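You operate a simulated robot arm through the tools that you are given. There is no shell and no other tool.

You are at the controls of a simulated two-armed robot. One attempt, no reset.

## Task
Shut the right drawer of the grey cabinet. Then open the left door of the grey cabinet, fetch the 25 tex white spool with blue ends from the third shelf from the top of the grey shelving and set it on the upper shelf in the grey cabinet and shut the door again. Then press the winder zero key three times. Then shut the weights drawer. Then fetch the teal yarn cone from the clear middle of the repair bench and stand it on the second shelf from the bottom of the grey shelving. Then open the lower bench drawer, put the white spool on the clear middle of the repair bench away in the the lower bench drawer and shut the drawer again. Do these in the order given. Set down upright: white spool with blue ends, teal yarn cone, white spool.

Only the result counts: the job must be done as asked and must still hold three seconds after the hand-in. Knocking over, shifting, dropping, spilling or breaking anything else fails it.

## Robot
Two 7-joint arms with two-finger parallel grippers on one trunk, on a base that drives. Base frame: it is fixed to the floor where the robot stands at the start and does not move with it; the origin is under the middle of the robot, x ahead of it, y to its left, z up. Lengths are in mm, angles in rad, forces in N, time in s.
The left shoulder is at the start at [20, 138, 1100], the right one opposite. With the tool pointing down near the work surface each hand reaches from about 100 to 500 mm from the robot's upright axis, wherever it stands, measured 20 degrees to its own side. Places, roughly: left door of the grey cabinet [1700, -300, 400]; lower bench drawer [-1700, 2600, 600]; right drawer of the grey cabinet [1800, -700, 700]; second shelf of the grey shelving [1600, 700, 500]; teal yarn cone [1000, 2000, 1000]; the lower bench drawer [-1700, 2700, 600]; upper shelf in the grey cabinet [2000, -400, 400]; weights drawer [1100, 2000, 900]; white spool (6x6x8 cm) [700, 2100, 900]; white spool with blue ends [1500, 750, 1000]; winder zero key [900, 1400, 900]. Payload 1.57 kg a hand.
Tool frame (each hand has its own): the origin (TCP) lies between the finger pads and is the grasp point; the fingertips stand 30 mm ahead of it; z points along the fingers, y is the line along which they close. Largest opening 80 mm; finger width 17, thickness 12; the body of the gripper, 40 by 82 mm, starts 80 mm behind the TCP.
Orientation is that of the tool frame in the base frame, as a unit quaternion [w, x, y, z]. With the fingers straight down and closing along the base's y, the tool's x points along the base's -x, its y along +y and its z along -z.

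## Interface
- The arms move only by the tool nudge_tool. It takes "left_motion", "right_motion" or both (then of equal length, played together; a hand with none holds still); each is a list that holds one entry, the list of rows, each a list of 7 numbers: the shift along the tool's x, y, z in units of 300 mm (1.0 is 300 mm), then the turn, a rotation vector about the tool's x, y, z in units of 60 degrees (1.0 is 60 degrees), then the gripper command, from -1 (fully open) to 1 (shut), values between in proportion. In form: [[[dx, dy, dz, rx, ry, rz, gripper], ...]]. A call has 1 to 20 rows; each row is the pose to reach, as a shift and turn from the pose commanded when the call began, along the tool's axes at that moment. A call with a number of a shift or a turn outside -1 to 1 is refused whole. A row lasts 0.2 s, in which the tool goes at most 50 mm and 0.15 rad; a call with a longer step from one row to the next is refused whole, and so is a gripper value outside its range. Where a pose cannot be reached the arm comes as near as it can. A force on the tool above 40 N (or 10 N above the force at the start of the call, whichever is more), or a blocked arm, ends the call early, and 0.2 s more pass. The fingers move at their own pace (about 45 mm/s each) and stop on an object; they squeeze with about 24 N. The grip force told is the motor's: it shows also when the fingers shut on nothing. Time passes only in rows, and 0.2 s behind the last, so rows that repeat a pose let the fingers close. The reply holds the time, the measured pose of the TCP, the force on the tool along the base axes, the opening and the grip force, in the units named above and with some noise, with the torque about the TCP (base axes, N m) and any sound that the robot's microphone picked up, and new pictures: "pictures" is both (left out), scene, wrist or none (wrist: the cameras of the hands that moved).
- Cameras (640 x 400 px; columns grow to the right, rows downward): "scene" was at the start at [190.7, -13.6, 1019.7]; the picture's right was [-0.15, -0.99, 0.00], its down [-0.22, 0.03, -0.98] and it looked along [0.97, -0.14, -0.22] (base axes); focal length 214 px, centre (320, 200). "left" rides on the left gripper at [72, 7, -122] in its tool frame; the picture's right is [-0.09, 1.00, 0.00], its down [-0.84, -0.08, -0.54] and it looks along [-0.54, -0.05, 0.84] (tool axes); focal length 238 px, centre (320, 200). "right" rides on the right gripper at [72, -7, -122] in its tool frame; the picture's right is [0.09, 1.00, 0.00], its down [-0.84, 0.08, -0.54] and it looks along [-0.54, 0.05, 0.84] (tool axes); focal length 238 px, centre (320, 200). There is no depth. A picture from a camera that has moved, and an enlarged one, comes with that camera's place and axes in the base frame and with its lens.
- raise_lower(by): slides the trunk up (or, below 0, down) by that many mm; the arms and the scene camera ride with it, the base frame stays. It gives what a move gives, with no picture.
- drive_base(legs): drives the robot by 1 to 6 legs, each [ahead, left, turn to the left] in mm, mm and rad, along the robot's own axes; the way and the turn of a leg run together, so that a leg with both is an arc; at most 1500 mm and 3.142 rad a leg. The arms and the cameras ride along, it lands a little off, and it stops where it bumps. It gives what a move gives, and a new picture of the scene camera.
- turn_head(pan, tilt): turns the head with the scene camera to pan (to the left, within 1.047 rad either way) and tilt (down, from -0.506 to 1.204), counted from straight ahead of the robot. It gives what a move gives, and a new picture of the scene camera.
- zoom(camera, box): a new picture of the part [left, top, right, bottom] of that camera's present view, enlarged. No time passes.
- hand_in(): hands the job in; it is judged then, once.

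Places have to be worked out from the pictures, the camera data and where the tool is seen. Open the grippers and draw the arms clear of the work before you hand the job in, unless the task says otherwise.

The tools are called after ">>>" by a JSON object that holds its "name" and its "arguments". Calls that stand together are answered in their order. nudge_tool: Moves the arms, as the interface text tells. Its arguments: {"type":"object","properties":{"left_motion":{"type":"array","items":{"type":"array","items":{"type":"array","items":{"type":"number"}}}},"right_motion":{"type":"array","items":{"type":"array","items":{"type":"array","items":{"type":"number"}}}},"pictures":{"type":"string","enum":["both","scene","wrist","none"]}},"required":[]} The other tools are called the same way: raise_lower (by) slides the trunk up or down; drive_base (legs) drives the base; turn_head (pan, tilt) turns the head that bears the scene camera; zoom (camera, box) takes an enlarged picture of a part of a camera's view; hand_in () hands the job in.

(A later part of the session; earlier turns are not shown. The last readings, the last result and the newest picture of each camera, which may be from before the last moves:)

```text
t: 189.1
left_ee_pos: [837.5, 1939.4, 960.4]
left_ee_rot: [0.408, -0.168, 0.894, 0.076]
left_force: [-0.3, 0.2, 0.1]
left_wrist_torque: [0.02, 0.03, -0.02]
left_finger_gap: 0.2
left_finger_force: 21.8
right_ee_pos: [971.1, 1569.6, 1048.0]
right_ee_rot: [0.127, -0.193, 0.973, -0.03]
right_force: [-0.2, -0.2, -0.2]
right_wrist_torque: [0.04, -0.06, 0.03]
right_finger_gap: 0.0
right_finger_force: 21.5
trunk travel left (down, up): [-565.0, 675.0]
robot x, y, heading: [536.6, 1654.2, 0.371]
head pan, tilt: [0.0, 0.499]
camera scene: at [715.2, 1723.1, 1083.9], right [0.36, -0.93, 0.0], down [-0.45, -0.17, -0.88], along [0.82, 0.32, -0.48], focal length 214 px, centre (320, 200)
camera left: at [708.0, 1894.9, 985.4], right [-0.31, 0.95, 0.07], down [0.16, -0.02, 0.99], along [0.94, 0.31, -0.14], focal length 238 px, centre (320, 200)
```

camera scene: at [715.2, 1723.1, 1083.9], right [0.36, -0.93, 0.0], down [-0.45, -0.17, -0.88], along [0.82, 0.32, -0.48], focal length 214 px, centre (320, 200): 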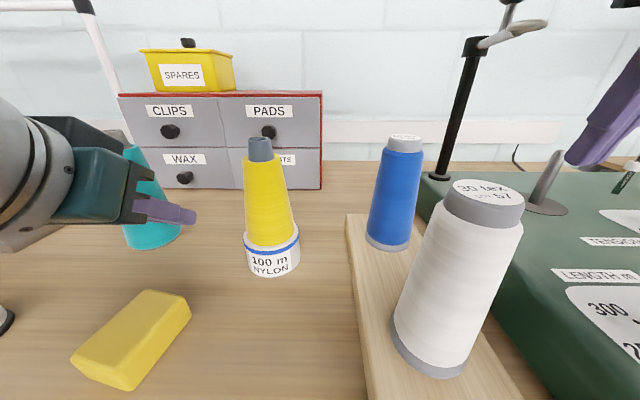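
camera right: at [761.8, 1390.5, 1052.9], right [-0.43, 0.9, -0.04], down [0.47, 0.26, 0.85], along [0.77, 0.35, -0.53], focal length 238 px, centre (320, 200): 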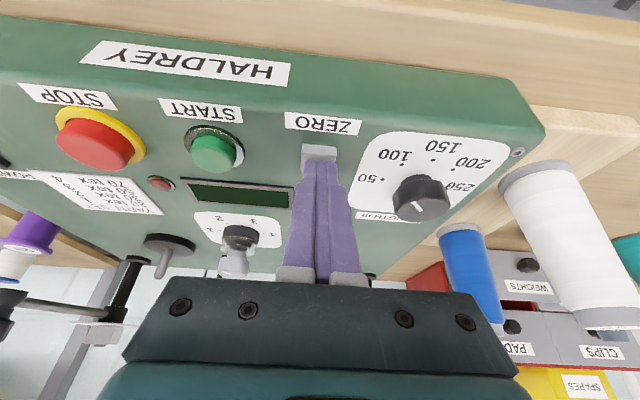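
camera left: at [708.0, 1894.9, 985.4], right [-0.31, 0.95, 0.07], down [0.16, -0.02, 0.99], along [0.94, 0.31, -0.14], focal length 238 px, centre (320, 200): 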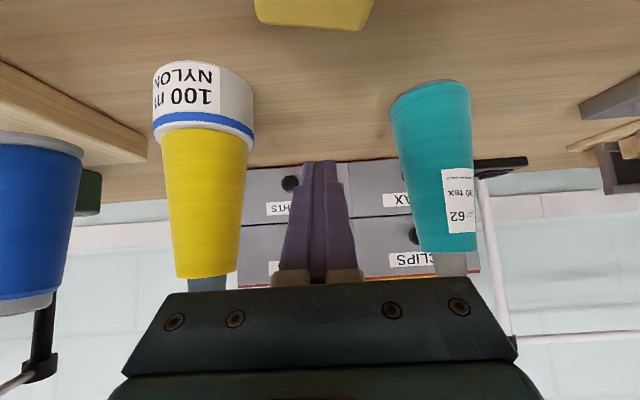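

Drawer closed, cones untouched. Next the teal cone: body z≈863–1007, axis at about s≈−2318, d≈−53. I move the left hand back a little and 105 mm left to face it, opening the fingers.

>>> {"name": "nudge_tool", "arguments": {"left_motion": [[[0.07, 0, -0.054, 0, 0, 0, 1], [0.07, 0.07, -0.054, 0, 0, 0, 1], [0.07, 0.14, -0.054, 0, 0, 0, 1], [0.07, 0.21, -0.054, 0, 0, 0, -1], [0.07, 0.28, -0.054, 0, 0, 0, -1], [0.07, 0.352, -0.054, 0, 0, 0, -1], [0.07, 0.352, -0.054, 0, 0, 0, -1]]], "pictures": "both"}}

```text
t: 189.8
left_ee_pos: [784.1, 1930.8, 916.2]
left_ee_rot: [0.358, -0.181, 0.914, 0.06]
left_force: [5.1, 3.0, 12.5]
left_wrist_torque: [0.22, -0.18, -0.01]
left_finger_gap: 0.1
left_finger_force: 20.9
left hand out of reach, approached as far as the arm can: row 2, 3
right_ee_pos: [970.5, 1569.8, 1046.8]
right_ee_rot: [0.128, -0.193, 0.972, -0.03]
right_force: [-0.3, -0.9, -0.1]
right_wrist_torque: [-0.02, -0.05, -0.01]
right_finger_gap: 0.2
right_finger_force: 21.4
trunk travel left (down, up): [-565.0, 675.0]
robot x, y, heading: [537.4, 1659.8, 0.365]
head pan, tilt: [0.0, 0.499]
stopped in row 3 (left hand): the force on the tool passed its limit at 71 N (the readings are from after the stop); the commanded pose is now the measured one
camera scene: at [716.2, 1723.8, 1084.3], right [0.36, -0.93, 0.0], down [-0.45, -0.17, -0.88], along [0.82, 0.32, -0.48], focal length 214 px, centre (320, 200)
camera left: at [657.2, 1886.8, 956.0], right [-0.31, 0.95, 0.04], down [0.25, 0.04, 0.97], along [0.92, 0.31, -0.25], focal length 238 px, centre (320, 200)
```

scene: 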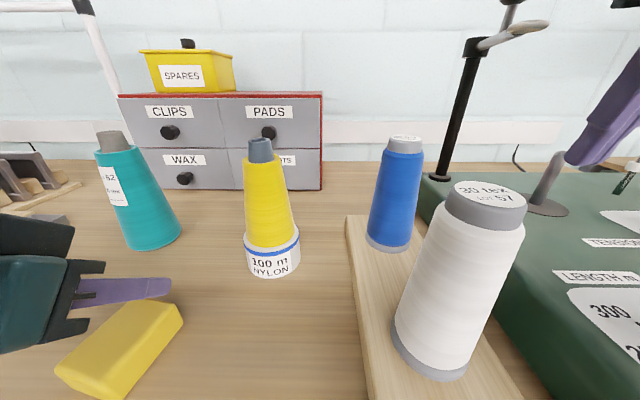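
left: 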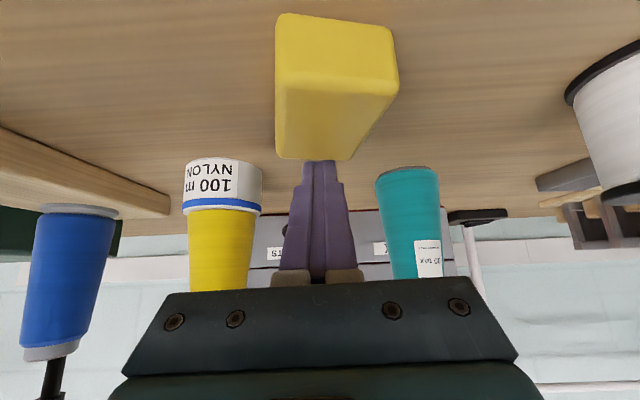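

The arm folded past its limit near the body, dropped to z=916 and touched the yellow wax block (71 N stop); the block seems shifted a little toward me. First I move the hand carefully forward and up off it, reducing the pitch.

>>> {"name": "nudge_tool", "arguments": {"left_motion": [[[-0.047, 0, -0.002, 0, 0, 0, 1], [-0.094, 0, -0.004, 0, 0, 0, 1], [-0.139, 0, -0.053, 0, 0.05, 0, 1], [-0.184, 0, -0.102, 0, 0.1, 0, 1], [-0.23, 0, -0.151, 0, 0.15, 0, 1]]], "pictures": "both"}}

>>> {"name": "zoom", "arguments": {"camera": "scene", "box": [0, 250, 220, 400]}}

```text
t: 190.9
left_ee_pos: [766.8, 1921.6, 930.9]
left_ee_rot: [0.223, -0.18, 0.957, 0.036]
left_force: [0.6, -0.4, 0.2]
left_wrist_torque: [0.02, 0.01, 0.0]
left_finger_gap: 0.0
left_finger_force: 21.2
right_ee_pos: [971.5, 1569.6, 1047.1]
right_ee_rot: [0.127, -0.193, 0.973, -0.03]
right_force: [0.0, 0.4, 0.2]
right_wrist_torque: [0.03, -0.01, 0.05]
right_finger_gap: 0.0
right_finger_force: 21.1
trunk travel left (down, up): [-565.0, 675.0]
robot x, y, heading: [538.9, 1652.7, 0.37]
head pan, tilt: [0.0, 0.499]
stopped in row 5 (left hand): the arm was blocked; the commanded pose is now the measured one
camera scene: at [715.3, 1723.0, 1083.9], right [0.36, -0.93, 0.0], down [-0.45, -0.17, -0.88], along [0.82, 0.32, -0.48], focal length 214 px, centre (320, 200)
camera left: at [654.6, 1886.2, 1007.9], right [-0.28, 0.96, 0.03], down [0.5, 0.12, 0.86], along [0.82, 0.26, -0.52], focal length 238 px, centre (320, 200)
```

scene: 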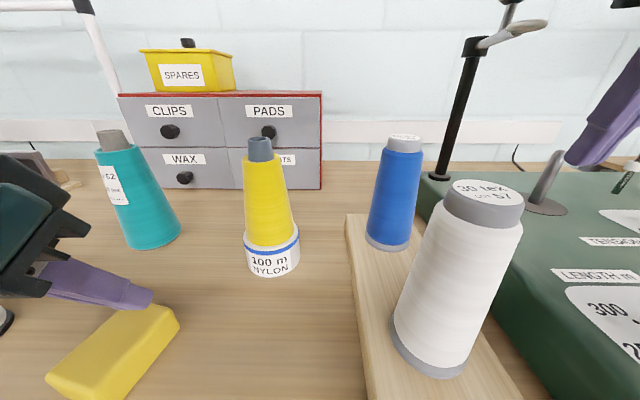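
left: 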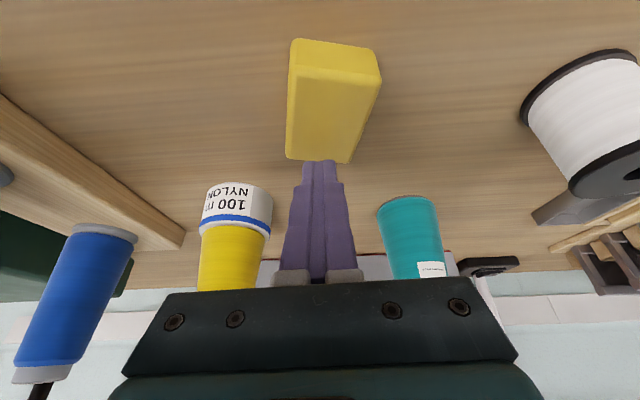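

```text
2.67 times, centred on (110, 325) of scene
camera zoom: at [715.3, 1723.0, 1083.9], right [0.36, -0.93, 0.0], down [-0.45, -0.17, -0.88], along [0.82, 0.32, -0.48], focal length 572 px, centre (880, -133)
```

zoom: 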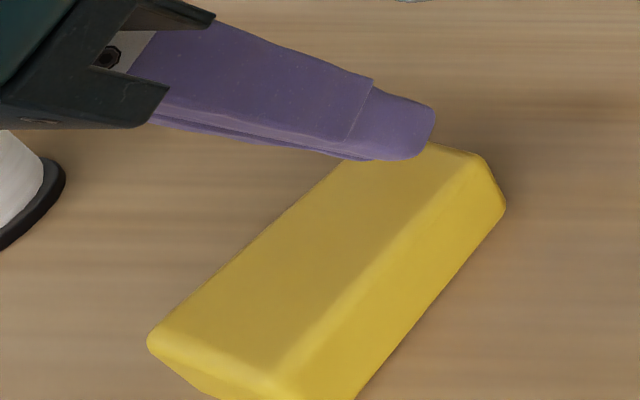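

The hand is still folded tightly near the block; I simply raise the trunk 100 mm to lift both hands clear of everything.

>>> {"name": "raise_lower", "arguments": {"by": 100}}

>>> {"name": "zoom", "arguments": {"camera": "scene", "box": [0, 0, 640, 400]}}

>>> {"name": "zoom", "arguments": {"camera": "left", "box": [0, 0, 640, 400]}}

```text
t: 192.2
left_ee_pos: [766.3, 1921.0, 1030.2]
left_ee_rot: [0.223, -0.179, 0.958, 0.036]
left_force: [0.1, 0.0, -1.0]
left_wrist_torque: [-0.02, 0.0, 0.02]
left_finger_gap: 0.1
left_finger_force: 21.6
right_ee_pos: [971.8, 1569.0, 1146.4]
right_ee_rot: [0.126, -0.194, 0.972, -0.03]
right_force: [0.0, -0.6, 1.2]
right_wrist_torque: [0.0, -0.02, -0.03]
right_finger_gap: 0.0
right_finger_force: 21.4
trunk travel left (down, up): [-665.0, 575.0]
robot x, y, heading: [541.5, 1657.9, 0.368]
head pan, tilt: [0.0, 0.499]
```

```text
1.00 times, centred on (320, 200) of scene (not enlarged: the box is as wide or as high as the picture)
camera zoom: at [715.3, 1722.9, 1183.9], right [0.36, -0.93, 0.0], down [-0.45, -0.17, -0.88], along [0.82, 0.32, -0.48], focal length 214 px, centre (320, 200)
```

zoom: 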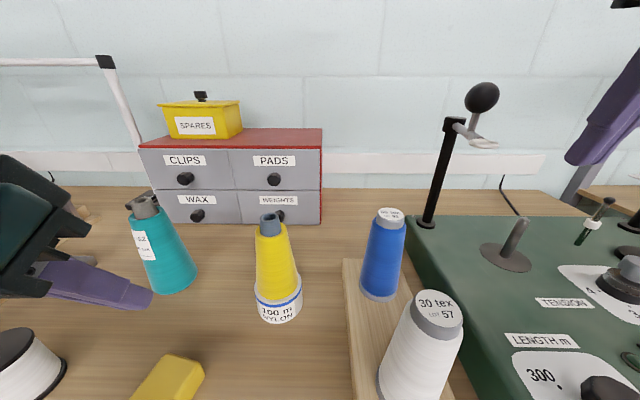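

```text
1.00 times, centred on (320, 200) of left (not enlarged: the box is as wide or as high as the picture)
camera zoom: at [654.6, 1886.1, 1108.0], right [-0.28, 0.96, 0.03], down [0.5, 0.12, 0.86], along [0.82, 0.26, -0.52], focal length 238 px, centre (320, 200)
```

zoom: 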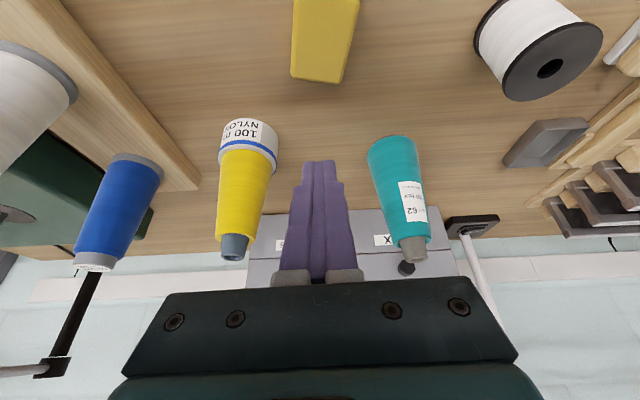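

I back the base off 200 mm to get a good view of the block and compare its position with earlier pictures.

>>> {"name": "drive_base", "arguments": {"legs": [[-210, 0, 0]]}}

>>> {"name": "zoom", "arguments": {"camera": "scene", "box": [150, 160, 350, 300]}}

```text
t: 193.8
left_ee_pos: [570.9, 1846.3, 1031.4]
left_ee_rot: [0.223, -0.18, 0.957, 0.037]
left_force: [0.1, 0.8, -0.2]
left_wrist_torque: [0.0, 0.03, -0.03]
left_finger_gap: 0.2
left_finger_force: 21.4
right_ee_pos: [774.5, 1493.8, 1147.1]
right_ee_rot: [0.127, -0.194, 0.972, -0.031]
right_force: [-0.2, 0.3, -0.4]
right_wrist_torque: [-0.01, 0.01, 0.01]
right_finger_gap: 0.1
right_finger_force: 21.6
trunk travel left (down, up): [-665.0, 575.0]
robot x, y, heading: [343.0, 1578.3, 0.369]
head pan, tilt: [0.0, 0.499]
camera scene: at [519.5, 1647.5, 1183.9], right [0.36, -0.93, 0.0], down [-0.45, -0.17, -0.88], along [0.82, 0.32, -0.48], focal length 214 px, centre (320, 200)
```

scene: 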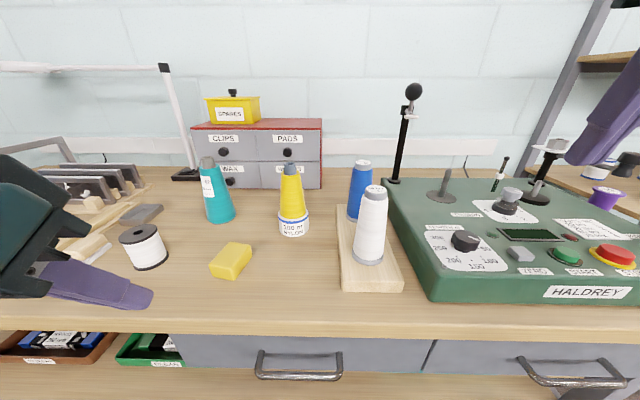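

```text
2.86 times, centred on (250, 230) of scene
camera zoom: at [519.5, 1647.5, 1183.9], right [0.36, -0.93, 0.0], down [-0.45, -0.17, -0.88], along [0.82, 0.32, -0.48], focal length 613 px, centre (520, 114)
```

zoom: 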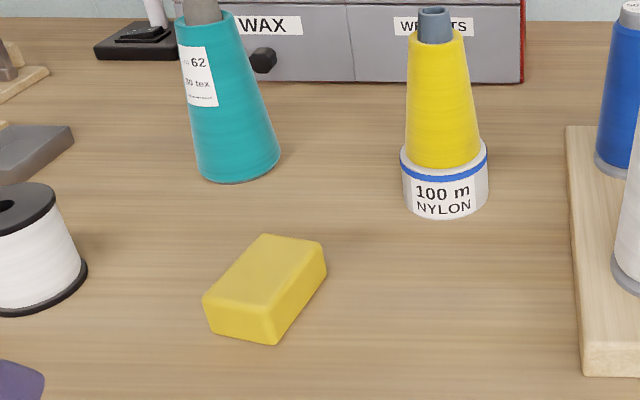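

The wax block has shifted about 12 mm toward me (center now s≈−2228, d≈113). I will push it back by that amount with the closed fingertips against its near face. I lower the trunk 100 mm and bring the left fingertips ~25 mm before that face, aligned with it (15° right).

>>> {"name": "raise_lower", "arguments": {"by": -100}}

>>> {"name": "nudge_tool", "arguments": {"left_motion": [[[-0.067, 0.015, 0.045, 0.025, -0.029, 0.045, 1], [-0.134, 0.03, 0.09, 0.049, -0.059, 0.091, 1], [-0.201, 0.045, 0.134, 0.074, -0.088, 0.136, 1], [-0.268, 0.06, 0.179, 0.098, -0.118, 0.182, 1], [-0.335, 0.075, 0.224, 0.123, -0.147, 0.227, 1]]], "pictures": "both"}}

>>> {"name": "zoom", "arguments": {"camera": "scene", "box": [150, 200, 330, 330]}}

```text
t: 195.2
left_ee_pos: [570.5, 1846.1, 931.0]
left_ee_rot: [0.224, -0.18, 0.957, 0.037]
left_force: [-0.3, -0.1, 0.6]
left_wrist_torque: [0.02, 0.05, -0.02]
left_finger_gap: 0.0
left_finger_force: 20.8
right_ee_pos: [774.8, 1493.7, 1046.6]
right_ee_rot: [0.128, -0.193, 0.972, -0.03]
right_force: [0.2, -1.0, 0.6]
right_wrist_torque: [0.01, 0.0, -0.01]
right_finger_gap: 0.0
right_finger_force: 21.0
trunk travel left (down, up): [-565.0, 675.0]
robot x, y, heading: [340.2, 1576.8, 0.376]
head pan, tilt: [0.0, 0.499]
```

```text
t: 196.4
left_ee_pos: [674.3, 1911.5, 915.2]
left_ee_rot: [0.301, -0.046, 0.952, 0.014]
left_force: [-0.1, 0.6, 0.0]
left_wrist_torque: [0.04, -0.02, 0.02]
left_finger_gap: 0.0
left_finger_force: 21.6
right_ee_pos: [775.5, 1493.4, 1047.5]
right_ee_rot: [0.127, -0.193, 0.972, -0.031]
right_force: [0.8, 0.4, 0.1]
right_wrist_torque: [-0.03, -0.04, -0.01]
right_finger_gap: 0.1
right_finger_force: 21.8
trunk travel left (down, up): [-565.0, 675.0]
robot x, y, heading: [340.1, 1578.4, 0.374]
head pan, tilt: [0.0, 0.499]
camera scene: at [519.6, 1647.5, 1083.9], right [0.36, -0.93, 0.0], down [-0.45, -0.17, -0.88], along [0.82, 0.32, -0.48], focal length 214 px, centre (320, 200)
camera left: at [546.2, 1904.8, 973.0], right [-0.02, 1.0, 0.05], down [0.38, -0.04, 0.92], along [0.93, 0.04, -0.38], focal length 238 px, centre (320, 200)
```

scene: 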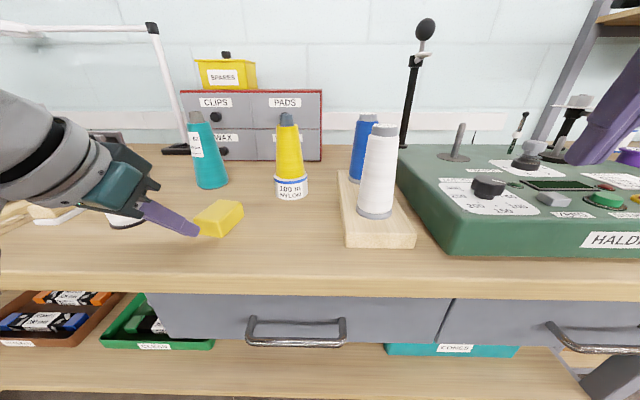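
left: 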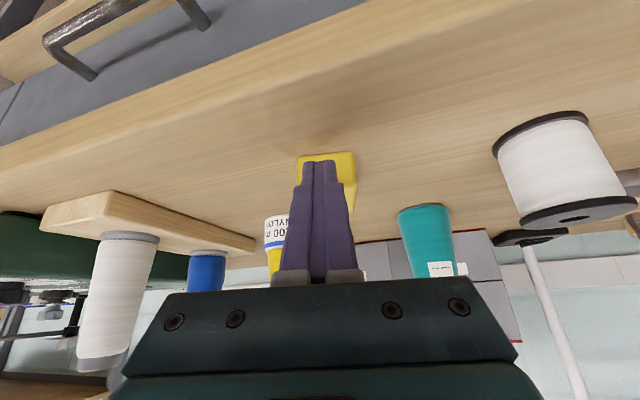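

```text
3.08 times, centred on (240, 265) of scene
camera zoom: at [519.6, 1647.5, 1083.9], right [0.36, -0.93, 0.0], down [-0.45, -0.17, -0.88], along [0.82, 0.32, -0.48], focal length 660 px, centre (566, 0)
```

zoom: 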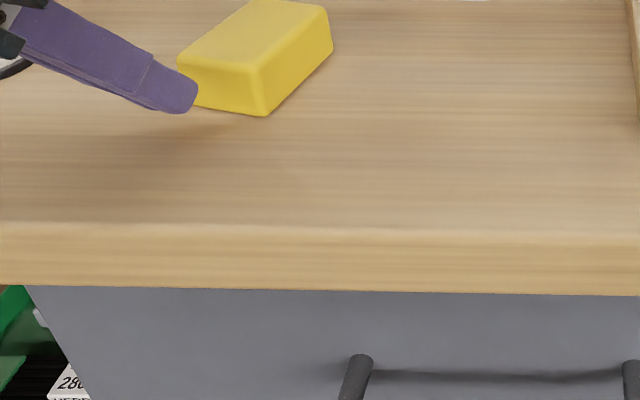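

The fingertips are ~26 mm from the near face and centred on it along the push direction. I advance 24 mm to contact.

>>> {"name": "nudge_tool", "arguments": {"left_motion": [[[-0.0273, 0, 0.0192, 0, 0, 0, 1], [-0.0491, 0, 0.0345, 0, 0, 0, 1], [-0.0655, 0, 0.046, 0, 0, 0, 1]]], "pictures": "wrist"}}

>>> {"name": "zoom", "arguments": {"camera": "scene", "box": [150, 180, 310, 280]}}

```text
t: 197.2
left_ee_pos: [697.6, 1913.3, 914.4]
left_ee_rot: [0.301, -0.047, 0.952, 0.014]
left_force: [-0.5, -0.5, 0.6]
left_wrist_torque: [-0.05, -0.04, 0.01]
left_finger_gap: 0.4
left_finger_force: 21.2
right_ee_pos: [775.5, 1494.6, 1046.8]
right_ee_rot: [0.128, -0.193, 0.972, -0.03]
right_force: [-0.3, -0.2, 0.5]
right_wrist_torque: [-0.02, -0.05, 0.02]
right_finger_gap: 0.2
right_finger_force: 20.9
trunk travel left (down, up): [-565.0, 675.0]
robot x, y, heading: [345.1, 1577.8, 0.374]
head pan, tilt: [0.0, 0.499]
camera left: at [569.8, 1906.5, 972.4], right [-0.02, 1.0, 0.05], down [0.38, -0.04, 0.92], along [0.93, 0.04, -0.38], focal length 238 px, centre (320, 200)
```

left: 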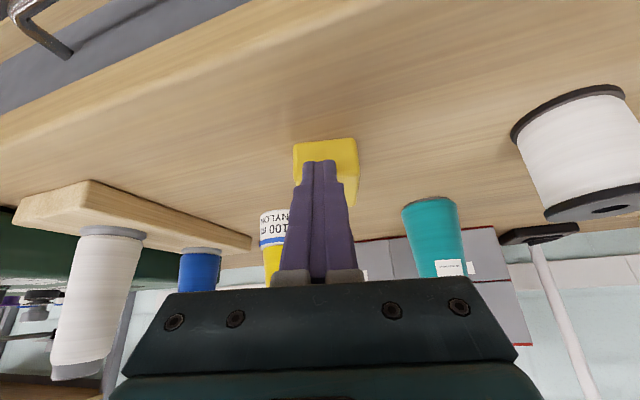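

```text
4.00 times, centred on (230, 230) of scene
camera zoom: at [519.5, 1647.5, 1083.9], right [0.36, -0.93, 0.0], down [-0.45, -0.17, -0.88], along [0.82, 0.32, -0.48], focal length 858 px, centre (680, 80)
```

zoom: 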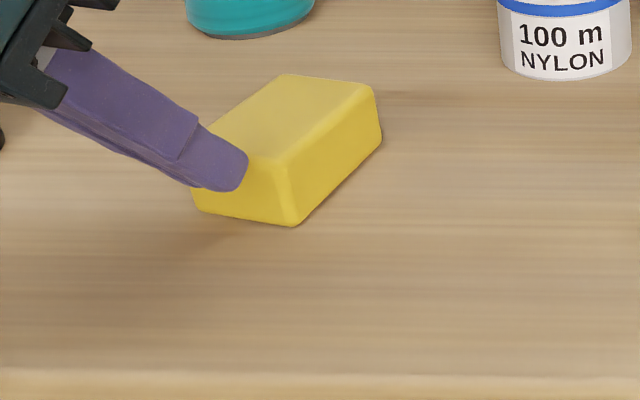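

Not yet touching. I push on gently: 8 mm in 2.5 mm rows, then check the block's corner in the picture (target pixel about (310,209) in this zoom).

>>> {"name": "nudge_tool", "arguments": {"left_motion": [[[-0.0068, 0, 0.0048, 0, 0, 0, 1], [-0.0136, 0, 0.0096, 0, 0, 0, 1], [-0.0218, 0, 0.0153, 0, 0, 0, 1]]], "pictures": "none"}}

>>> {"name": "zoom", "arguments": {"camera": "scene", "box": [150, 180, 310, 280]}}

```text
t: 198.0
left_ee_pos: [706.4, 1912.5, 915.0]
left_ee_rot: [0.301, -0.048, 0.952, 0.015]
left_force: [-1.8, -0.1, 5.5]
left_wrist_torque: [0.02, -0.08, 0.03]
left_finger_gap: 0.1
left_finger_force: 21.1
right_ee_pos: [775.9, 1495.2, 1046.9]
right_ee_rot: [0.127, -0.194, 0.972, -0.03]
right_force: [-0.2, 0.1, 0.1]
right_wrist_torque: [-0.04, 0.01, 0.0]
right_finger_gap: 0.0
right_finger_force: 21.2
trunk travel left (down, up): [-565.0, 675.0]
robot x, y, heading: [343.5, 1578.0, 0.372]
head pan, tilt: [0.0, 0.499]
```

```text
4.00 times, centred on (230, 230) of scene
camera zoom: at [519.5, 1647.7, 1084.0], right [0.36, -0.93, 0.0], down [-0.45, -0.17, -0.88], along [0.82, 0.32, -0.48], focal length 858 px, centre (680, 80)
```

zoom: 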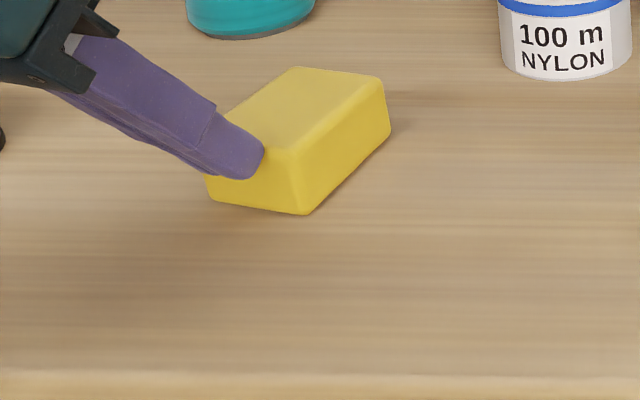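

The block has moved back ~7.6 mm; about 5 mm more is needed. I push 5 mm further.

>>> {"name": "nudge_tool", "arguments": {"left_motion": [[[-0.0068, 0, 0.0048, 0, 0, 0, 1], [-0.0136, 0, 0.0096, 0, 0, 0, 1]]], "pictures": "none"}}

>>> {"name": "zoom", "arguments": {"camera": "scene", "box": [150, 180, 310, 280]}}

```text
t: 198.6
left_ee_pos: [709.8, 1914.7, 915.2]
left_ee_rot: [0.301, -0.048, 0.952, 0.015]
left_force: [-3.2, 0.0, 5.9]
left_wrist_torque: [0.05, -0.08, 0.02]
left_finger_gap: 0.1
left_finger_force: 21.5
right_ee_pos: [776.0, 1493.8, 1047.4]
right_ee_rot: [0.126, -0.194, 0.972, -0.029]
right_force: [-0.2, 0.7, 0.4]
right_wrist_torque: [-0.05, -0.04, 0.0]
right_finger_gap: 0.0
right_finger_force: 21.4
trunk travel left (down, up): [-565.0, 675.0]
robot x, y, heading: [347.7, 1578.5, 0.372]
head pan, tilt: [0.0, 0.499]
```

```text
4.00 times, centred on (230, 230) of scene
camera zoom: at [519.5, 1647.8, 1083.9], right [0.36, -0.93, 0.0], down [-0.45, -0.17, -0.88], along [0.82, 0.32, -0.48], focal length 858 px, centre (680, 80)
```

zoom: 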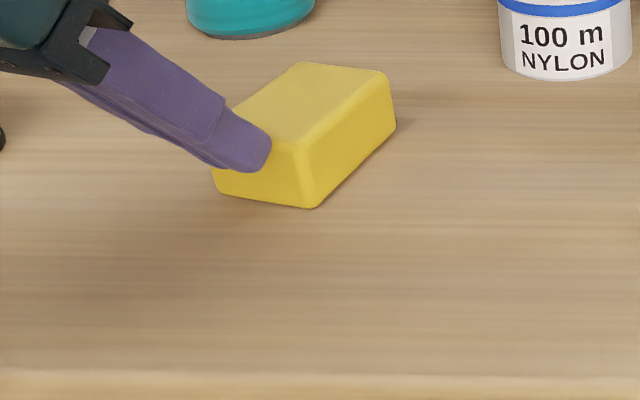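

The corner is now at (314,208), matching the target; the block is back in place within a few millimetres. I withdraw the hand back and up.

>>> {"name": "nudge_tool", "arguments": {"left_motion": [[[0.0546, 0, -0.0383, 0, 0, 0, 1], [0.1092, 0, -0.0766, 0, 0, 0, 1], [0.1637, 0, -0.1149, 0, 0, 0, 1], [0.1637, 0, -0.18, 0, 0, 0, 1], [0.13, 0, -0.26, 0, 0, 0, 1]]], "pictures": "scene"}}

```text
t: 199.8
left_ee_pos: [634.9, 1906.9, 955.5]
left_ee_rot: [0.301, -0.047, 0.952, 0.015]
left_force: [0.1, -0.4, -0.4]
left_wrist_torque: [0.02, 0.01, 0.0]
left_finger_gap: 0.0
left_finger_force: 21.7
right_ee_pos: [775.0, 1494.9, 1047.8]
right_ee_rot: [0.127, -0.194, 0.972, -0.03]
right_force: [-0.3, 0.4, 0.4]
right_wrist_torque: [-0.01, 0.01, -0.07]
right_finger_gap: 0.0
right_finger_force: 21.4
trunk travel left (down, up): [-565.0, 675.0]
robot x, y, heading: [343.6, 1580.4, 0.374]
head pan, tilt: [0.0, 0.499]
camera scene: at [519.5, 1647.5, 1083.9], right [0.36, -0.93, 0.0], down [-0.45, -0.17, -0.88], along [0.82, 0.32, -0.48], focal length 214 px, centre (320, 200)
```

scene: 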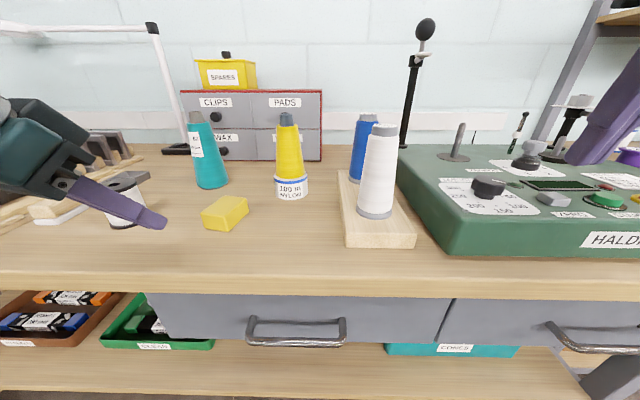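

Now for the teal cone. I raise the trunk 100 mm (so the right hand stays above the white cone), then drive 95 mm left and 105 mm ahead.

>>> {"name": "raise_lower", "arguments": {"by": 100}}

>>> {"name": "drive_base", "arguments": {"legs": [[0, 95, -0.006], [105, 0, 0]]}}

```text
t: 201.1
left_ee_pos: [633.3, 1906.1, 1056.6]
left_ee_rot: [0.302, -0.047, 0.952, 0.014]
left_force: [0.9, -0.6, 0.5]
left_wrist_torque: [0.01, 0.0, -0.01]
left_finger_gap: 0.0
left_finger_force: 21.5
right_ee_pos: [775.6, 1494.8, 1146.9]
right_ee_rot: [0.126, -0.194, 0.972, -0.031]
right_force: [0.1, -0.7, -0.4]
right_wrist_torque: [-0.01, -0.04, 0.02]
right_finger_gap: 0.0
right_finger_force: 21.3
trunk travel left (down, up): [-665.0, 575.0]
robot x, y, heading: [341.9, 1579.4, 0.374]
head pan, tilt: [0.0, 0.499]
```

```text
t: 203.0
left_ee_pos: [699.9, 2031.0, 1056.2]
left_ee_rot: [0.301, -0.045, 0.952, 0.013]
left_force: [0.2, 0.1, -0.1]
left_wrist_torque: [-0.01, 0.0, -0.01]
left_finger_gap: 0.0
left_finger_force: 21.2
right_ee_pos: [837.8, 1617.8, 1146.9]
right_ee_rot: [0.127, -0.192, 0.973, -0.03]
right_force: [-0.5, 0.0, 1.1]
right_wrist_torque: [-0.01, -0.04, -0.02]
right_finger_gap: 0.0
right_finger_force: 21.1
trunk travel left (down, up): [-665.0, 575.0]
robot x, y, heading: [406.7, 1703.1, 0.366]
head pan, tilt: [0.0, 0.499]
camera scene: at [583.5, 1773.1, 1183.9], right [0.36, -0.93, 0.0], down [-0.45, -0.17, -0.88], along [0.82, 0.31, -0.48], focal length 214 px, centre (320, 200)
```

scene: 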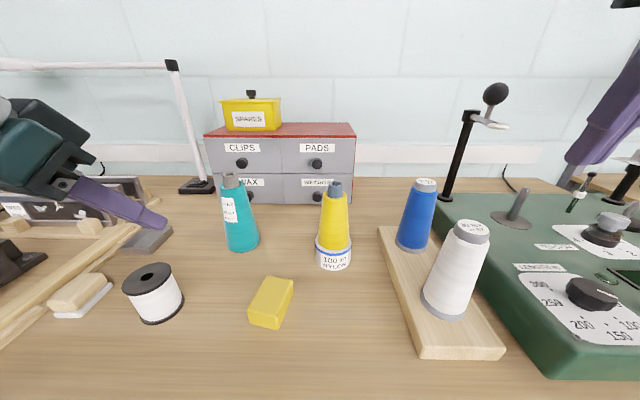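

I zoom in to locate the teal cone precisely from here.

>>> {"name": "zoom", "arguments": {"camera": "scene", "box": [200, 160, 360, 340]}}

```text
2.22 times, centred on (280, 250) of scene
camera zoom: at [583.5, 1773.1, 1183.9], right [0.36, -0.93, 0.0], down [-0.45, -0.17, -0.88], along [0.82, 0.31, -0.48], focal length 477 px, centre (409, 89)
```

zoom: 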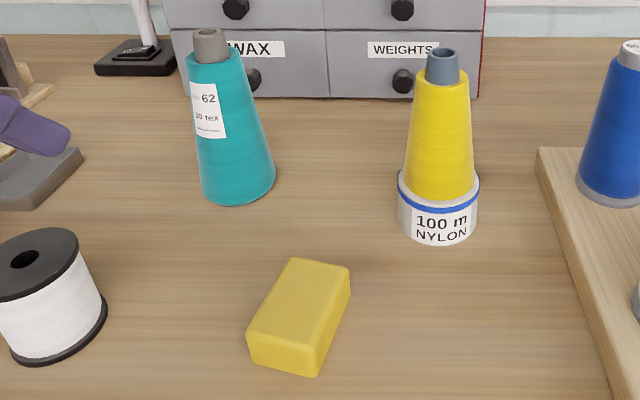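

Teal cone axis at (s −2320, d −52); the wax block is back at its original spot (center ≈ −2225, 99). I move the left hand to a pre-grasp above-in-front of the cone, opening the fingers, pitch 50°.

>>> {"name": "nudge_tool", "arguments": {"left_motion": [[[-0.011, -0.007, 0.053, -0.03, -0.042, -0.032, -1], [-0.022, -0.013, 0.105, -0.06, -0.083, -0.064, -1], [-0.033, -0.02, 0.158, -0.09, -0.125, -0.096, -1], [-0.043, -0.026, 0.21, -0.119, -0.167, -0.128, -1], [-0.054, -0.033, 0.263, -0.149, -0.208, -0.16, -1], [-0.065, -0.039, 0.315, -0.179, -0.25, -0.192, -1]]], "pictures": "both"}}

```text
t: 204.4
left_ee_pos: [764.7, 2043.7, 1003.3]
left_ee_rot: [0.406, -0.155, 0.898, 0.071]
left_force: [0.6, -0.5, -0.4]
left_wrist_torque: [0.01, -0.01, 0.01]
left_finger_gap: 80.0
left_finger_force: 0.0
left hand out of reach, approached as far as the arm can: row 6
right_ee_pos: [838.3, 1618.8, 1146.3]
right_ee_rot: [0.127, -0.191, 0.973, -0.031]
right_force: [0.4, -0.1, -1.2]
right_wrist_torque: [-0.01, -0.01, 0.0]
right_finger_gap: 0.0
right_finger_force: 21.6
trunk travel left (down, up): [-665.0, 575.0]
robot x, y, heading: [407.1, 1706.5, 0.364]
head pan, tilt: [0.0, 0.499]
camera scene: at [583.4, 1773.0, 1183.9], right [0.36, -0.93, 0.0], down [-0.45, -0.17, -0.88], along [0.82, 0.31, -0.48], focal length 214 px, centre (320, 200)
camera left: at [633.1, 2002.7, 1029.4], right [-0.28, 0.96, 0.07], down [0.16, -0.03, 0.99], along [0.95, 0.29, -0.15], focal length 238 px, centre (320, 200)
```

scene: 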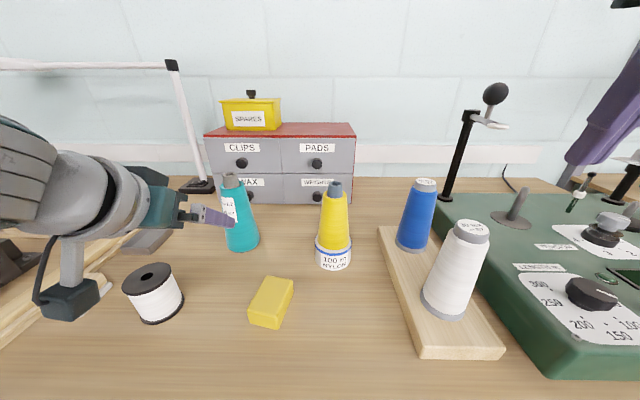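
left: 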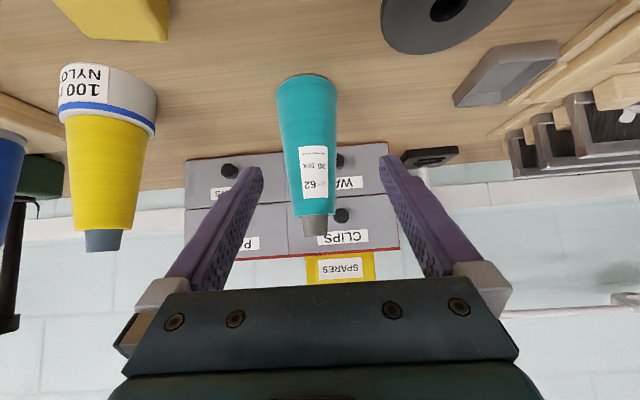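

The cone is centred within ~18 mm; I shift right 18 mm and go forward-down 106 mm so the pads straddle the cone at z≈950.

>>> {"name": "nudge_tool", "arguments": {"left_motion": [[[0, -0.052, 0, 0, 0, 0, -1], [-0.017, -0.052, 0.064, 0, 0, 0, -1], [-0.034, -0.052, 0.128, 0, 0, 0, -1], [-0.05, -0.052, 0.191, 0, 0, 0, -1], [-0.067, -0.052, 0.255, 0, 0, 0, -1], [-0.084, -0.052, 0.319, 0, 0, 0, -1], [-0.101, -0.052, 0.383, 0, 0, 0, -1]]], "pictures": "both"}}

```text
t: 206.0
left_ee_pos: [870.6, 2068.0, 952.6]
left_ee_rot: [0.418, -0.164, 0.89, 0.077]
left_force: [-1.3, 0.6, 0.2]
left_wrist_torque: [0.01, -0.02, 0.01]
left_finger_gap: 79.7
left_finger_force: 0.0
left hand out of reach, approached as far as the arm can: row 1, 2
right_ee_pos: [838.5, 1619.4, 1148.2]
right_ee_rot: [0.127, -0.19, 0.973, -0.03]
right_force: [0.3, 0.3, 0.3]
right_wrist_torque: [0.0, -0.02, 0.02]
right_finger_gap: 0.0
right_finger_force: 21.3
trunk travel left (down, up): [-665.0, 575.0]
robot x, y, heading: [407.9, 1707.6, 0.367]
head pan, tilt: [0.0, 0.499]
camera scene: at [583.5, 1773.1, 1183.9], right [0.36, -0.93, 0.0], down [-0.45, -0.17, -0.88], along [0.82, 0.31, -0.48], focal length 214 px, centre (320, 200)
camera left: at [739.5, 2024.0, 975.1], right [-0.3, 0.95, 0.07], down [0.14, -0.03, 0.99], along [0.94, 0.31, -0.12], focal length 238 px, centre (320, 200)
```

scene: 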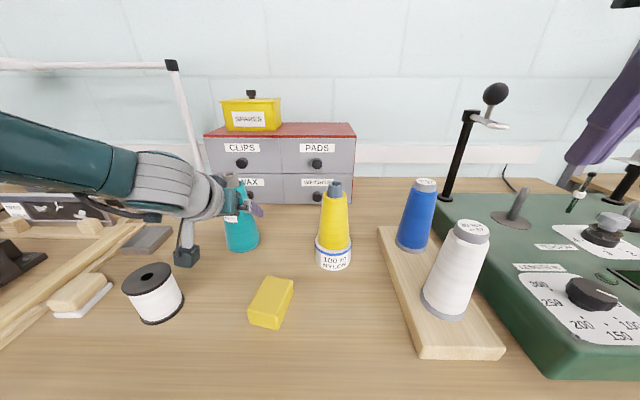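
left: 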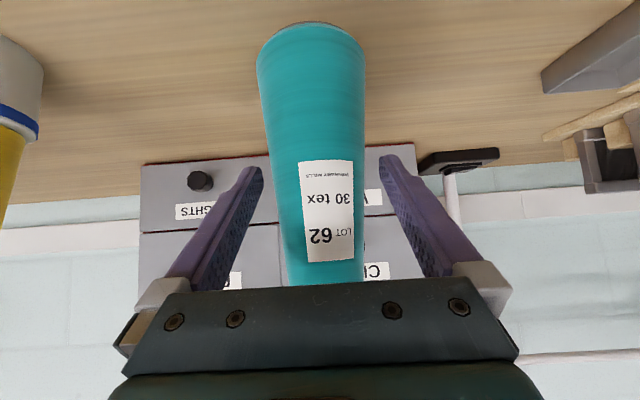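

The cone is centred between the pads. I close the gripper on it.

>>> {"name": "nudge_tool", "arguments": {"left_motion": [[[0, 0, 0, 0, 0, 0, 1], [0, 0, 0, 0, 0, 0, 1], [0, 0, 0, 0, 0, 0, 1], [0, 0, 0, 0, 0, 0, 1], [0, 0, 0, 0, 0, 0, 1]]], "pictures": "wrist"}}

```text
t: 207.2
left_ee_pos: [870.8, 2067.5, 953.5]
left_ee_rot: [0.417, -0.165, 0.891, 0.077]
left_force: [0.4, -0.1, -0.2]
left_wrist_torque: [-0.07, 0.0, 0.01]
left_finger_gap: 59.2
left_finger_force: 23.4
right_ee_pos: [839.1, 1618.0, 1147.8]
right_ee_rot: [0.126, -0.192, 0.973, -0.031]
right_force: [0.1, 0.1, -0.3]
right_wrist_torque: [0.0, -0.04, -0.01]
right_finger_gap: 0.2
right_finger_force: 21.4
trunk travel left (down, up): [-665.0, 575.0]
robot x, y, heading: [404.3, 1700.1, 0.367]
head pan, tilt: [0.0, 0.499]
camera left: at [739.3, 2023.7, 975.2], right [-0.3, 0.95, 0.07], down [0.14, -0.03, 0.99], along [0.94, 0.31, -0.12], focal length 238 px, centre (320, 200)
```

left: 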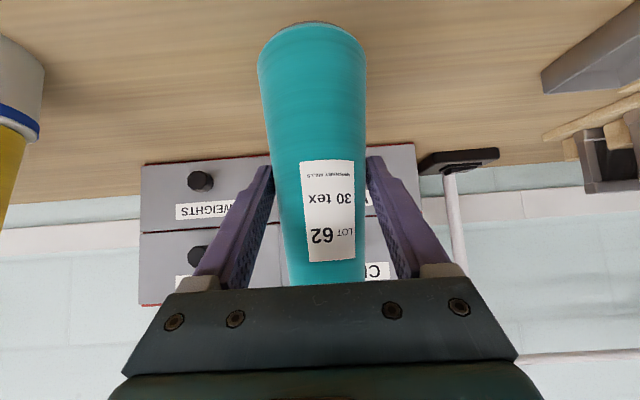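

Gripped at 59 mm. I lift slowly 8 mm and check that the cone comes along without slipping.

>>> {"name": "nudge_tool", "arguments": {"left_motion": [[[-0.0051, 0, -0.0043, 0, 0, 0, 1], [-0.0102, 0, -0.0086, 0, 0, 0, 1], [-0.0153, 0, -0.0129, 0, 0, 0, 1], [-0.0204, 0, -0.0171, 0, 0, 0, 1]]], "pictures": "wrist"}}

>>> {"name": "zoom", "arguments": {"camera": "scene", "box": [190, 160, 290, 260]}}

```text
t: 208.2
left_ee_pos: [870.2, 2067.2, 961.4]
left_ee_rot: [0.416, -0.165, 0.891, 0.077]
left_force: [0.1, 0.3, -2.9]
left_wrist_torque: [-0.02, 0.04, 0.0]
left_finger_gap: 59.4
left_finger_force: 23.8
right_ee_pos: [838.3, 1618.9, 1146.4]
right_ee_rot: [0.127, -0.191, 0.973, -0.031]
right_force: [-0.7, -0.4, -0.1]
right_wrist_torque: [0.01, 0.0, 0.04]
right_finger_gap: 0.0
right_finger_force: 21.4
trunk travel left (down, up): [-665.0, 575.0]
robot x, y, heading: [405.4, 1706.2, 0.36]
head pan, tilt: [0.0, 0.499]
camera left: at [738.8, 2023.5, 983.2], right [-0.3, 0.95, 0.07], down [0.14, -0.03, 0.99], along [0.94, 0.31, -0.12], focal length 238 px, centre (320, 200)
```

left: 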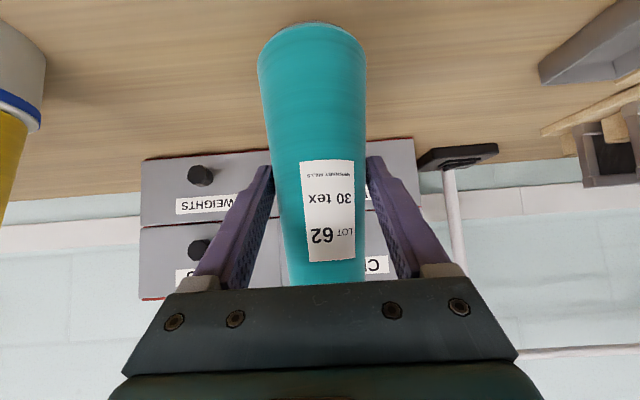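

```text
4.00 times, centred on (240, 210) of scene
camera zoom: at [583.3, 1773.0, 1183.8], right [0.36, -0.93, 0.0], down [-0.45, -0.17, -0.88], along [0.82, 0.31, -0.48], focal length 858 px, centre (640, 160)
```

zoom: 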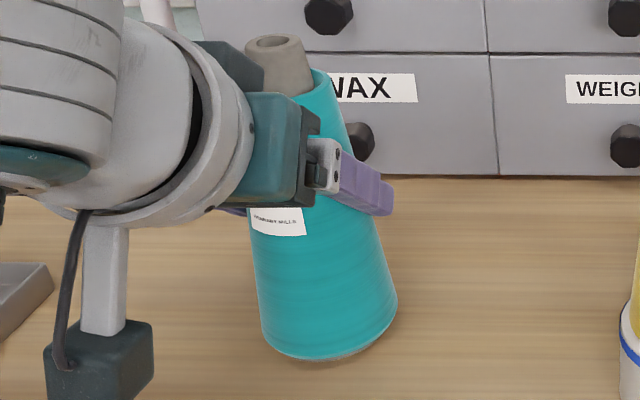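

The cone follows firmly (≈3 N weight). I raise the trunk 120 mm to clear everything on the bench, then drive straight back 450 mm.

>>> {"name": "raise_lower", "arguments": {"by": 120}}

>>> {"name": "drive_base", "arguments": {"legs": [[-450, 0, 0]]}}

```text
t: 209.7
left_ee_pos: [870.1, 2068.6, 1081.6]
left_ee_rot: [0.416, -0.166, 0.891, 0.078]
left_force: [0.7, 0.2, -2.9]
left_wrist_torque: [0.01, 0.04, 0.04]
left_finger_gap: 59.6
left_finger_force: 23.7
right_ee_pos: [837.1, 1619.2, 1266.9]
right_ee_rot: [0.127, -0.192, 0.973, -0.03]
right_force: [-0.5, 0.2, 0.2]
right_wrist_torque: [0.02, 0.02, -0.01]
right_finger_gap: 0.1
right_finger_force: 21.4
trunk travel left (down, up): [-785.0, 455.0]
robot x, y, heading: [404.5, 1702.5, 0.364]
head pan, tilt: [0.0, 0.499]
```

```text
t: 212.4
left_ee_pos: [450.5, 1907.8, 1081.4]
left_ee_rot: [0.417, -0.166, 0.89, 0.079]
left_force: [0.9, 0.6, -3.2]
left_wrist_torque: [0.0, 0.04, -0.01]
left_finger_gap: 59.4
left_finger_force: 23.9
right_ee_pos: [418.7, 1457.6, 1266.4]
right_ee_rot: [0.127, -0.191, 0.973, -0.03]
right_force: [-0.2, 0.5, 0.4]
right_wrist_torque: [0.0, 0.0, -0.01]
right_finger_gap: 0.0
right_finger_force: 21.6
trunk travel left (down, up): [-785.0, 455.0]
robot x, y, heading: [-11.4, 1545.9, 0.368]
head pan, tilt: [0.0, 0.499]
camera scene: at [163.4, 1612.9, 1303.9], right [0.36, -0.93, 0.0], down [-0.45, -0.17, -0.88], along [0.82, 0.31, -0.48], focal length 214 px, centre (320, 200)
```

scene: 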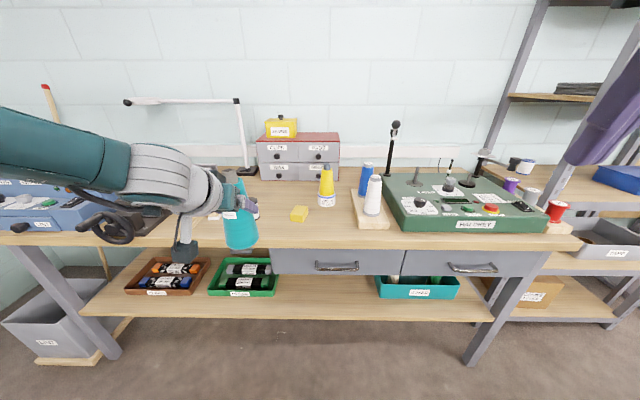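

The bench is undisturbed and the cone is held well. I drive 1420 mm to the right, in front of the grey shelving, then lower the trunk.

>>> {"name": "drive_base", "arguments": {"legs": [[0, -1420, -0.003]]}}

>>> {"name": "raise_lower", "arguments": {"by": -400}}

>>> {"name": "turn_head", "arguments": {"pan": 0.15, "tilt": 0.45}}

```text
t: 219.4
left_ee_pos: [952.5, 597.3, 1081.3]
left_ee_rot: [0.417, -0.168, 0.89, 0.08]
left_force: [-0.2, 0.2, -2.1]
left_wrist_torque: [0.04, 0.05, 0.02]
left_finger_gap: 58.9
left_finger_force: 23.8
right_ee_pos: [923.5, 147.0, 1267.5]
right_ee_rot: [0.127, -0.194, 0.972, -0.03]
right_force: [-0.4, 0.2, 0.8]
right_wrist_torque: [0.01, 0.01, 0.01]
right_finger_gap: 0.0
right_finger_force: 20.7
trunk travel left (down, up): [-785.0, 455.0]
robot x, y, heading: [491.9, 229.9, 0.37]
head pan, tilt: [0.0, 0.499]
camera scene: at [667.9, 301.1, 1303.9], right [0.36, -0.93, 0.0], down [-0.45, -0.17, -0.88], along [0.82, 0.32, -0.48], focal length 214 px, centre (320, 200)
```

scene: 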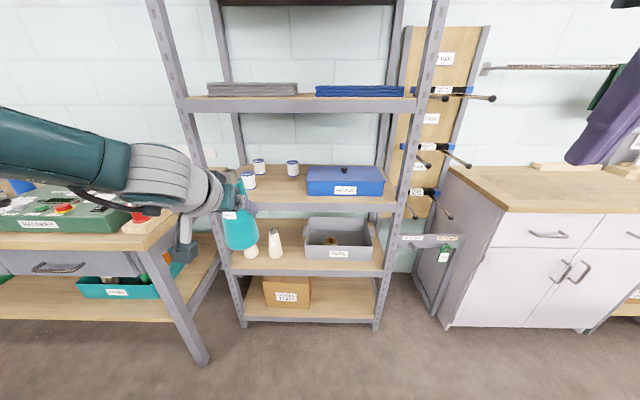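

```text
t: 223.3
left_ee_pos: [952.4, 596.6, 681.6]
left_ee_rot: [0.416, -0.168, 0.89, 0.079]
left_force: [-0.9, -0.5, -3.2]
left_wrist_torque: [-0.02, 0.02, 0.03]
left_finger_gap: 58.9
left_finger_force: 24.2
right_ee_pos: [923.3, 147.6, 866.3]
right_ee_rot: [0.127, -0.194, 0.972, -0.03]
right_force: [-0.4, -0.2, -0.1]
right_wrist_torque: [-0.03, -0.01, -0.01]
right_finger_gap: 0.0
right_finger_force: 21.2
trunk travel left (down, up): [-385.0, 855.0]
robot x, y, heading: [495.9, 230.6, 0.369]
head pan, tilt: [0.0, 0.499]
```

```text
t: 224.0
left_ee_pos: [952.0, 596.3, 680.8]
left_ee_rot: [0.416, -0.167, 0.89, 0.078]
left_force: [0.2, 0.4, -2.5]
left_wrist_torque: [-0.02, 0.03, 0.0]
left_finger_gap: 59.1
left_finger_force: 24.2
right_ee_pos: [923.7, 147.8, 868.1]
right_ee_rot: [0.126, -0.194, 0.972, -0.031]
right_force: [-0.1, 0.3, 0.0]
right_wrist_torque: [0.0, 0.0, 0.0]
right_finger_gap: 0.1
right_finger_force: 21.3
trunk travel left (down, up): [-385.0, 855.0]
robot x, y, heading: [494.3, 230.9, 0.365]
head pan, tilt: [0.15, 0.45]
camera scene: at [662.8, 313.7, 908.3], right [0.5, -0.87, 0.0], down [-0.38, -0.22, -0.9], along [0.78, 0.45, -0.44], focal length 214 px, centre (320, 200)
```

scene: 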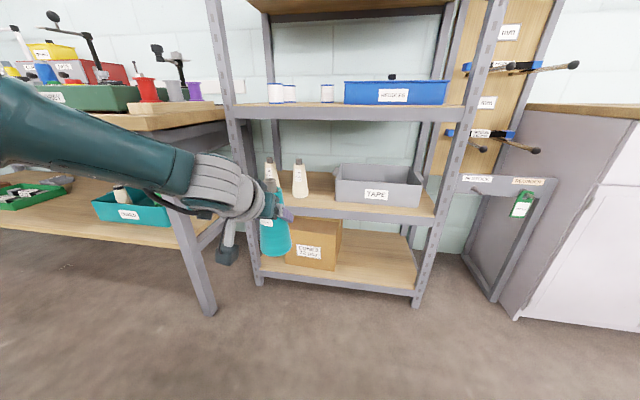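

I zoom in on the second shelf from the bottom to measure the free gap between the cream cone and the TAPE bin.

>>> {"name": "zoom", "arguments": {"camera": "scene", "box": [240, 130, 450, 250]}}

```text
3.05 times, centred on (345, 190) of scene
camera zoom: at [662.8, 313.7, 908.3], right [0.5, -0.87, 0.0], down [-0.38, -0.22, -0.9], along [0.78, 0.45, -0.44], focal length 654 px, centre (244, 230)
```

zoom: 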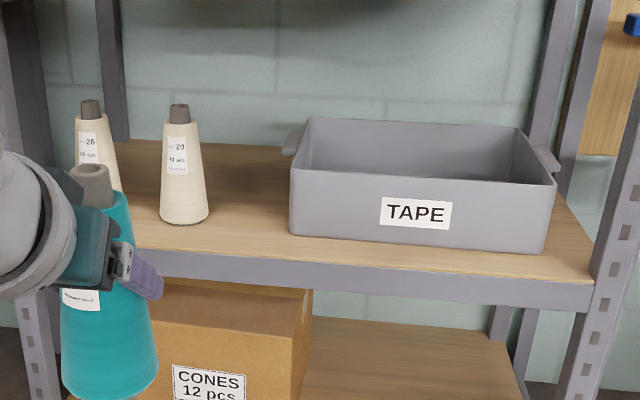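

The gap between the right cream cone (edge s≈−940) and the TAPE bin (s≈−815) is ~125 mm wide; shelf z≈512, front edge d≈15. I'll stand the teal cone at s≈−880, d≈−95. I lower the trunk 50 mm and drive 36 mm right and 330 mm ahead.

>>> {"name": "raise_lower", "arguments": {"by": -50}}

>>> {"name": "drive_base", "arguments": {"legs": [[0, -36, 0], [330, 0, 0]]}}

>>> {"name": "nudge_tool", "arguments": {"left_motion": [[[0, 0, 0, 0, 0, 0, 1]]], "pictures": "wrist"}}

```text
t: 224.9
left_ee_pos: [952.7, 596.6, 631.0]
left_ee_rot: [0.417, -0.168, 0.89, 0.079]
left_force: [-0.2, -0.3, -3.5]
left_wrist_torque: [-0.03, 0.01, -0.01]
left_finger_gap: 58.9
left_finger_force: 23.9
right_ee_pos: [923.3, 147.8, 818.0]
right_ee_rot: [0.127, -0.194, 0.972, -0.03]
right_force: [-0.3, -0.5, -0.6]
right_wrist_torque: [0.0, 0.0, 0.01]
right_finger_gap: 0.0
right_finger_force: 20.8
trunk travel left (down, up): [-335.0, 905.0]
robot x, y, heading: [493.9, 233.7, 0.374]
head pan, tilt: [0.15, 0.45]
```

```text
t: 227.5
left_ee_pos: [1274.5, 684.5, 630.7]
left_ee_rot: [0.416, -0.168, 0.89, 0.079]
left_force: [-0.3, 0.5, -2.5]
left_wrist_torque: [-0.02, 0.04, 0.03]
left_finger_gap: 58.8
left_finger_force: 24.2
right_ee_pos: [1246.0, 234.8, 816.6]
right_ee_rot: [0.127, -0.195, 0.972, -0.03]
right_force: [-0.4, -0.1, 0.7]
right_wrist_torque: [-0.01, 0.05, 0.01]
right_finger_gap: 0.0
right_finger_force: 21.0
trunk travel left (down, up): [-335.0, 905.0]
robot x, y, heading: [815.4, 317.7, 0.372]
head pan, tilt: [0.15, 0.45]
camera scene: at [985.4, 400.8, 858.3], right [0.5, -0.87, 0.0], down [-0.38, -0.22, -0.9], along [0.78, 0.45, -0.44], focal length 214 px, centre (320, 200)
```

scene: 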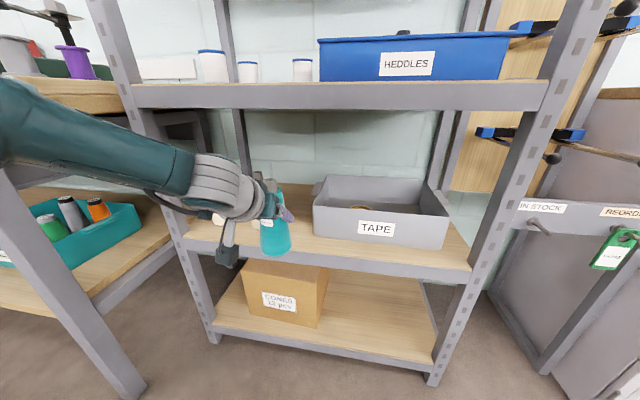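

```text
t: 227.9
left_ee_pos: [1275.4, 683.3, 630.5]
left_ee_rot: [0.416, -0.169, 0.89, 0.079]
left_force: [-0.5, -0.2, -2.9]
left_wrist_torque: [0.0, 0.06, 0.01]
left_finger_gap: 59.2
left_finger_force: 23.4
right_ee_pos: [1245.9, 235.8, 817.6]
right_ee_rot: [0.127, -0.194, 0.972, -0.029]
right_force: [0.2, 0.7, 0.8]
right_wrist_torque: [-0.03, -0.02, -0.02]
right_finger_gap: 0.1
right_finger_force: 21.4
trunk travel left (down, up): [-335.0, 905.0]
robot x, y, heading: [811.8, 314.3, 0.371]
head pan, tilt: [0.15, 0.45]
camera left: at [1143.6, 639.5, 652.7], right [-0.31, 0.95, 0.07], down [0.14, -0.03, 0.99], along [0.94, 0.32, -0.13], focal length 238 px, centre (320, 200)
```

left: 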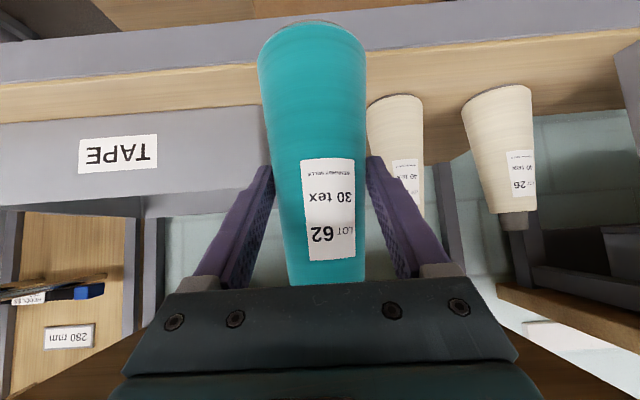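

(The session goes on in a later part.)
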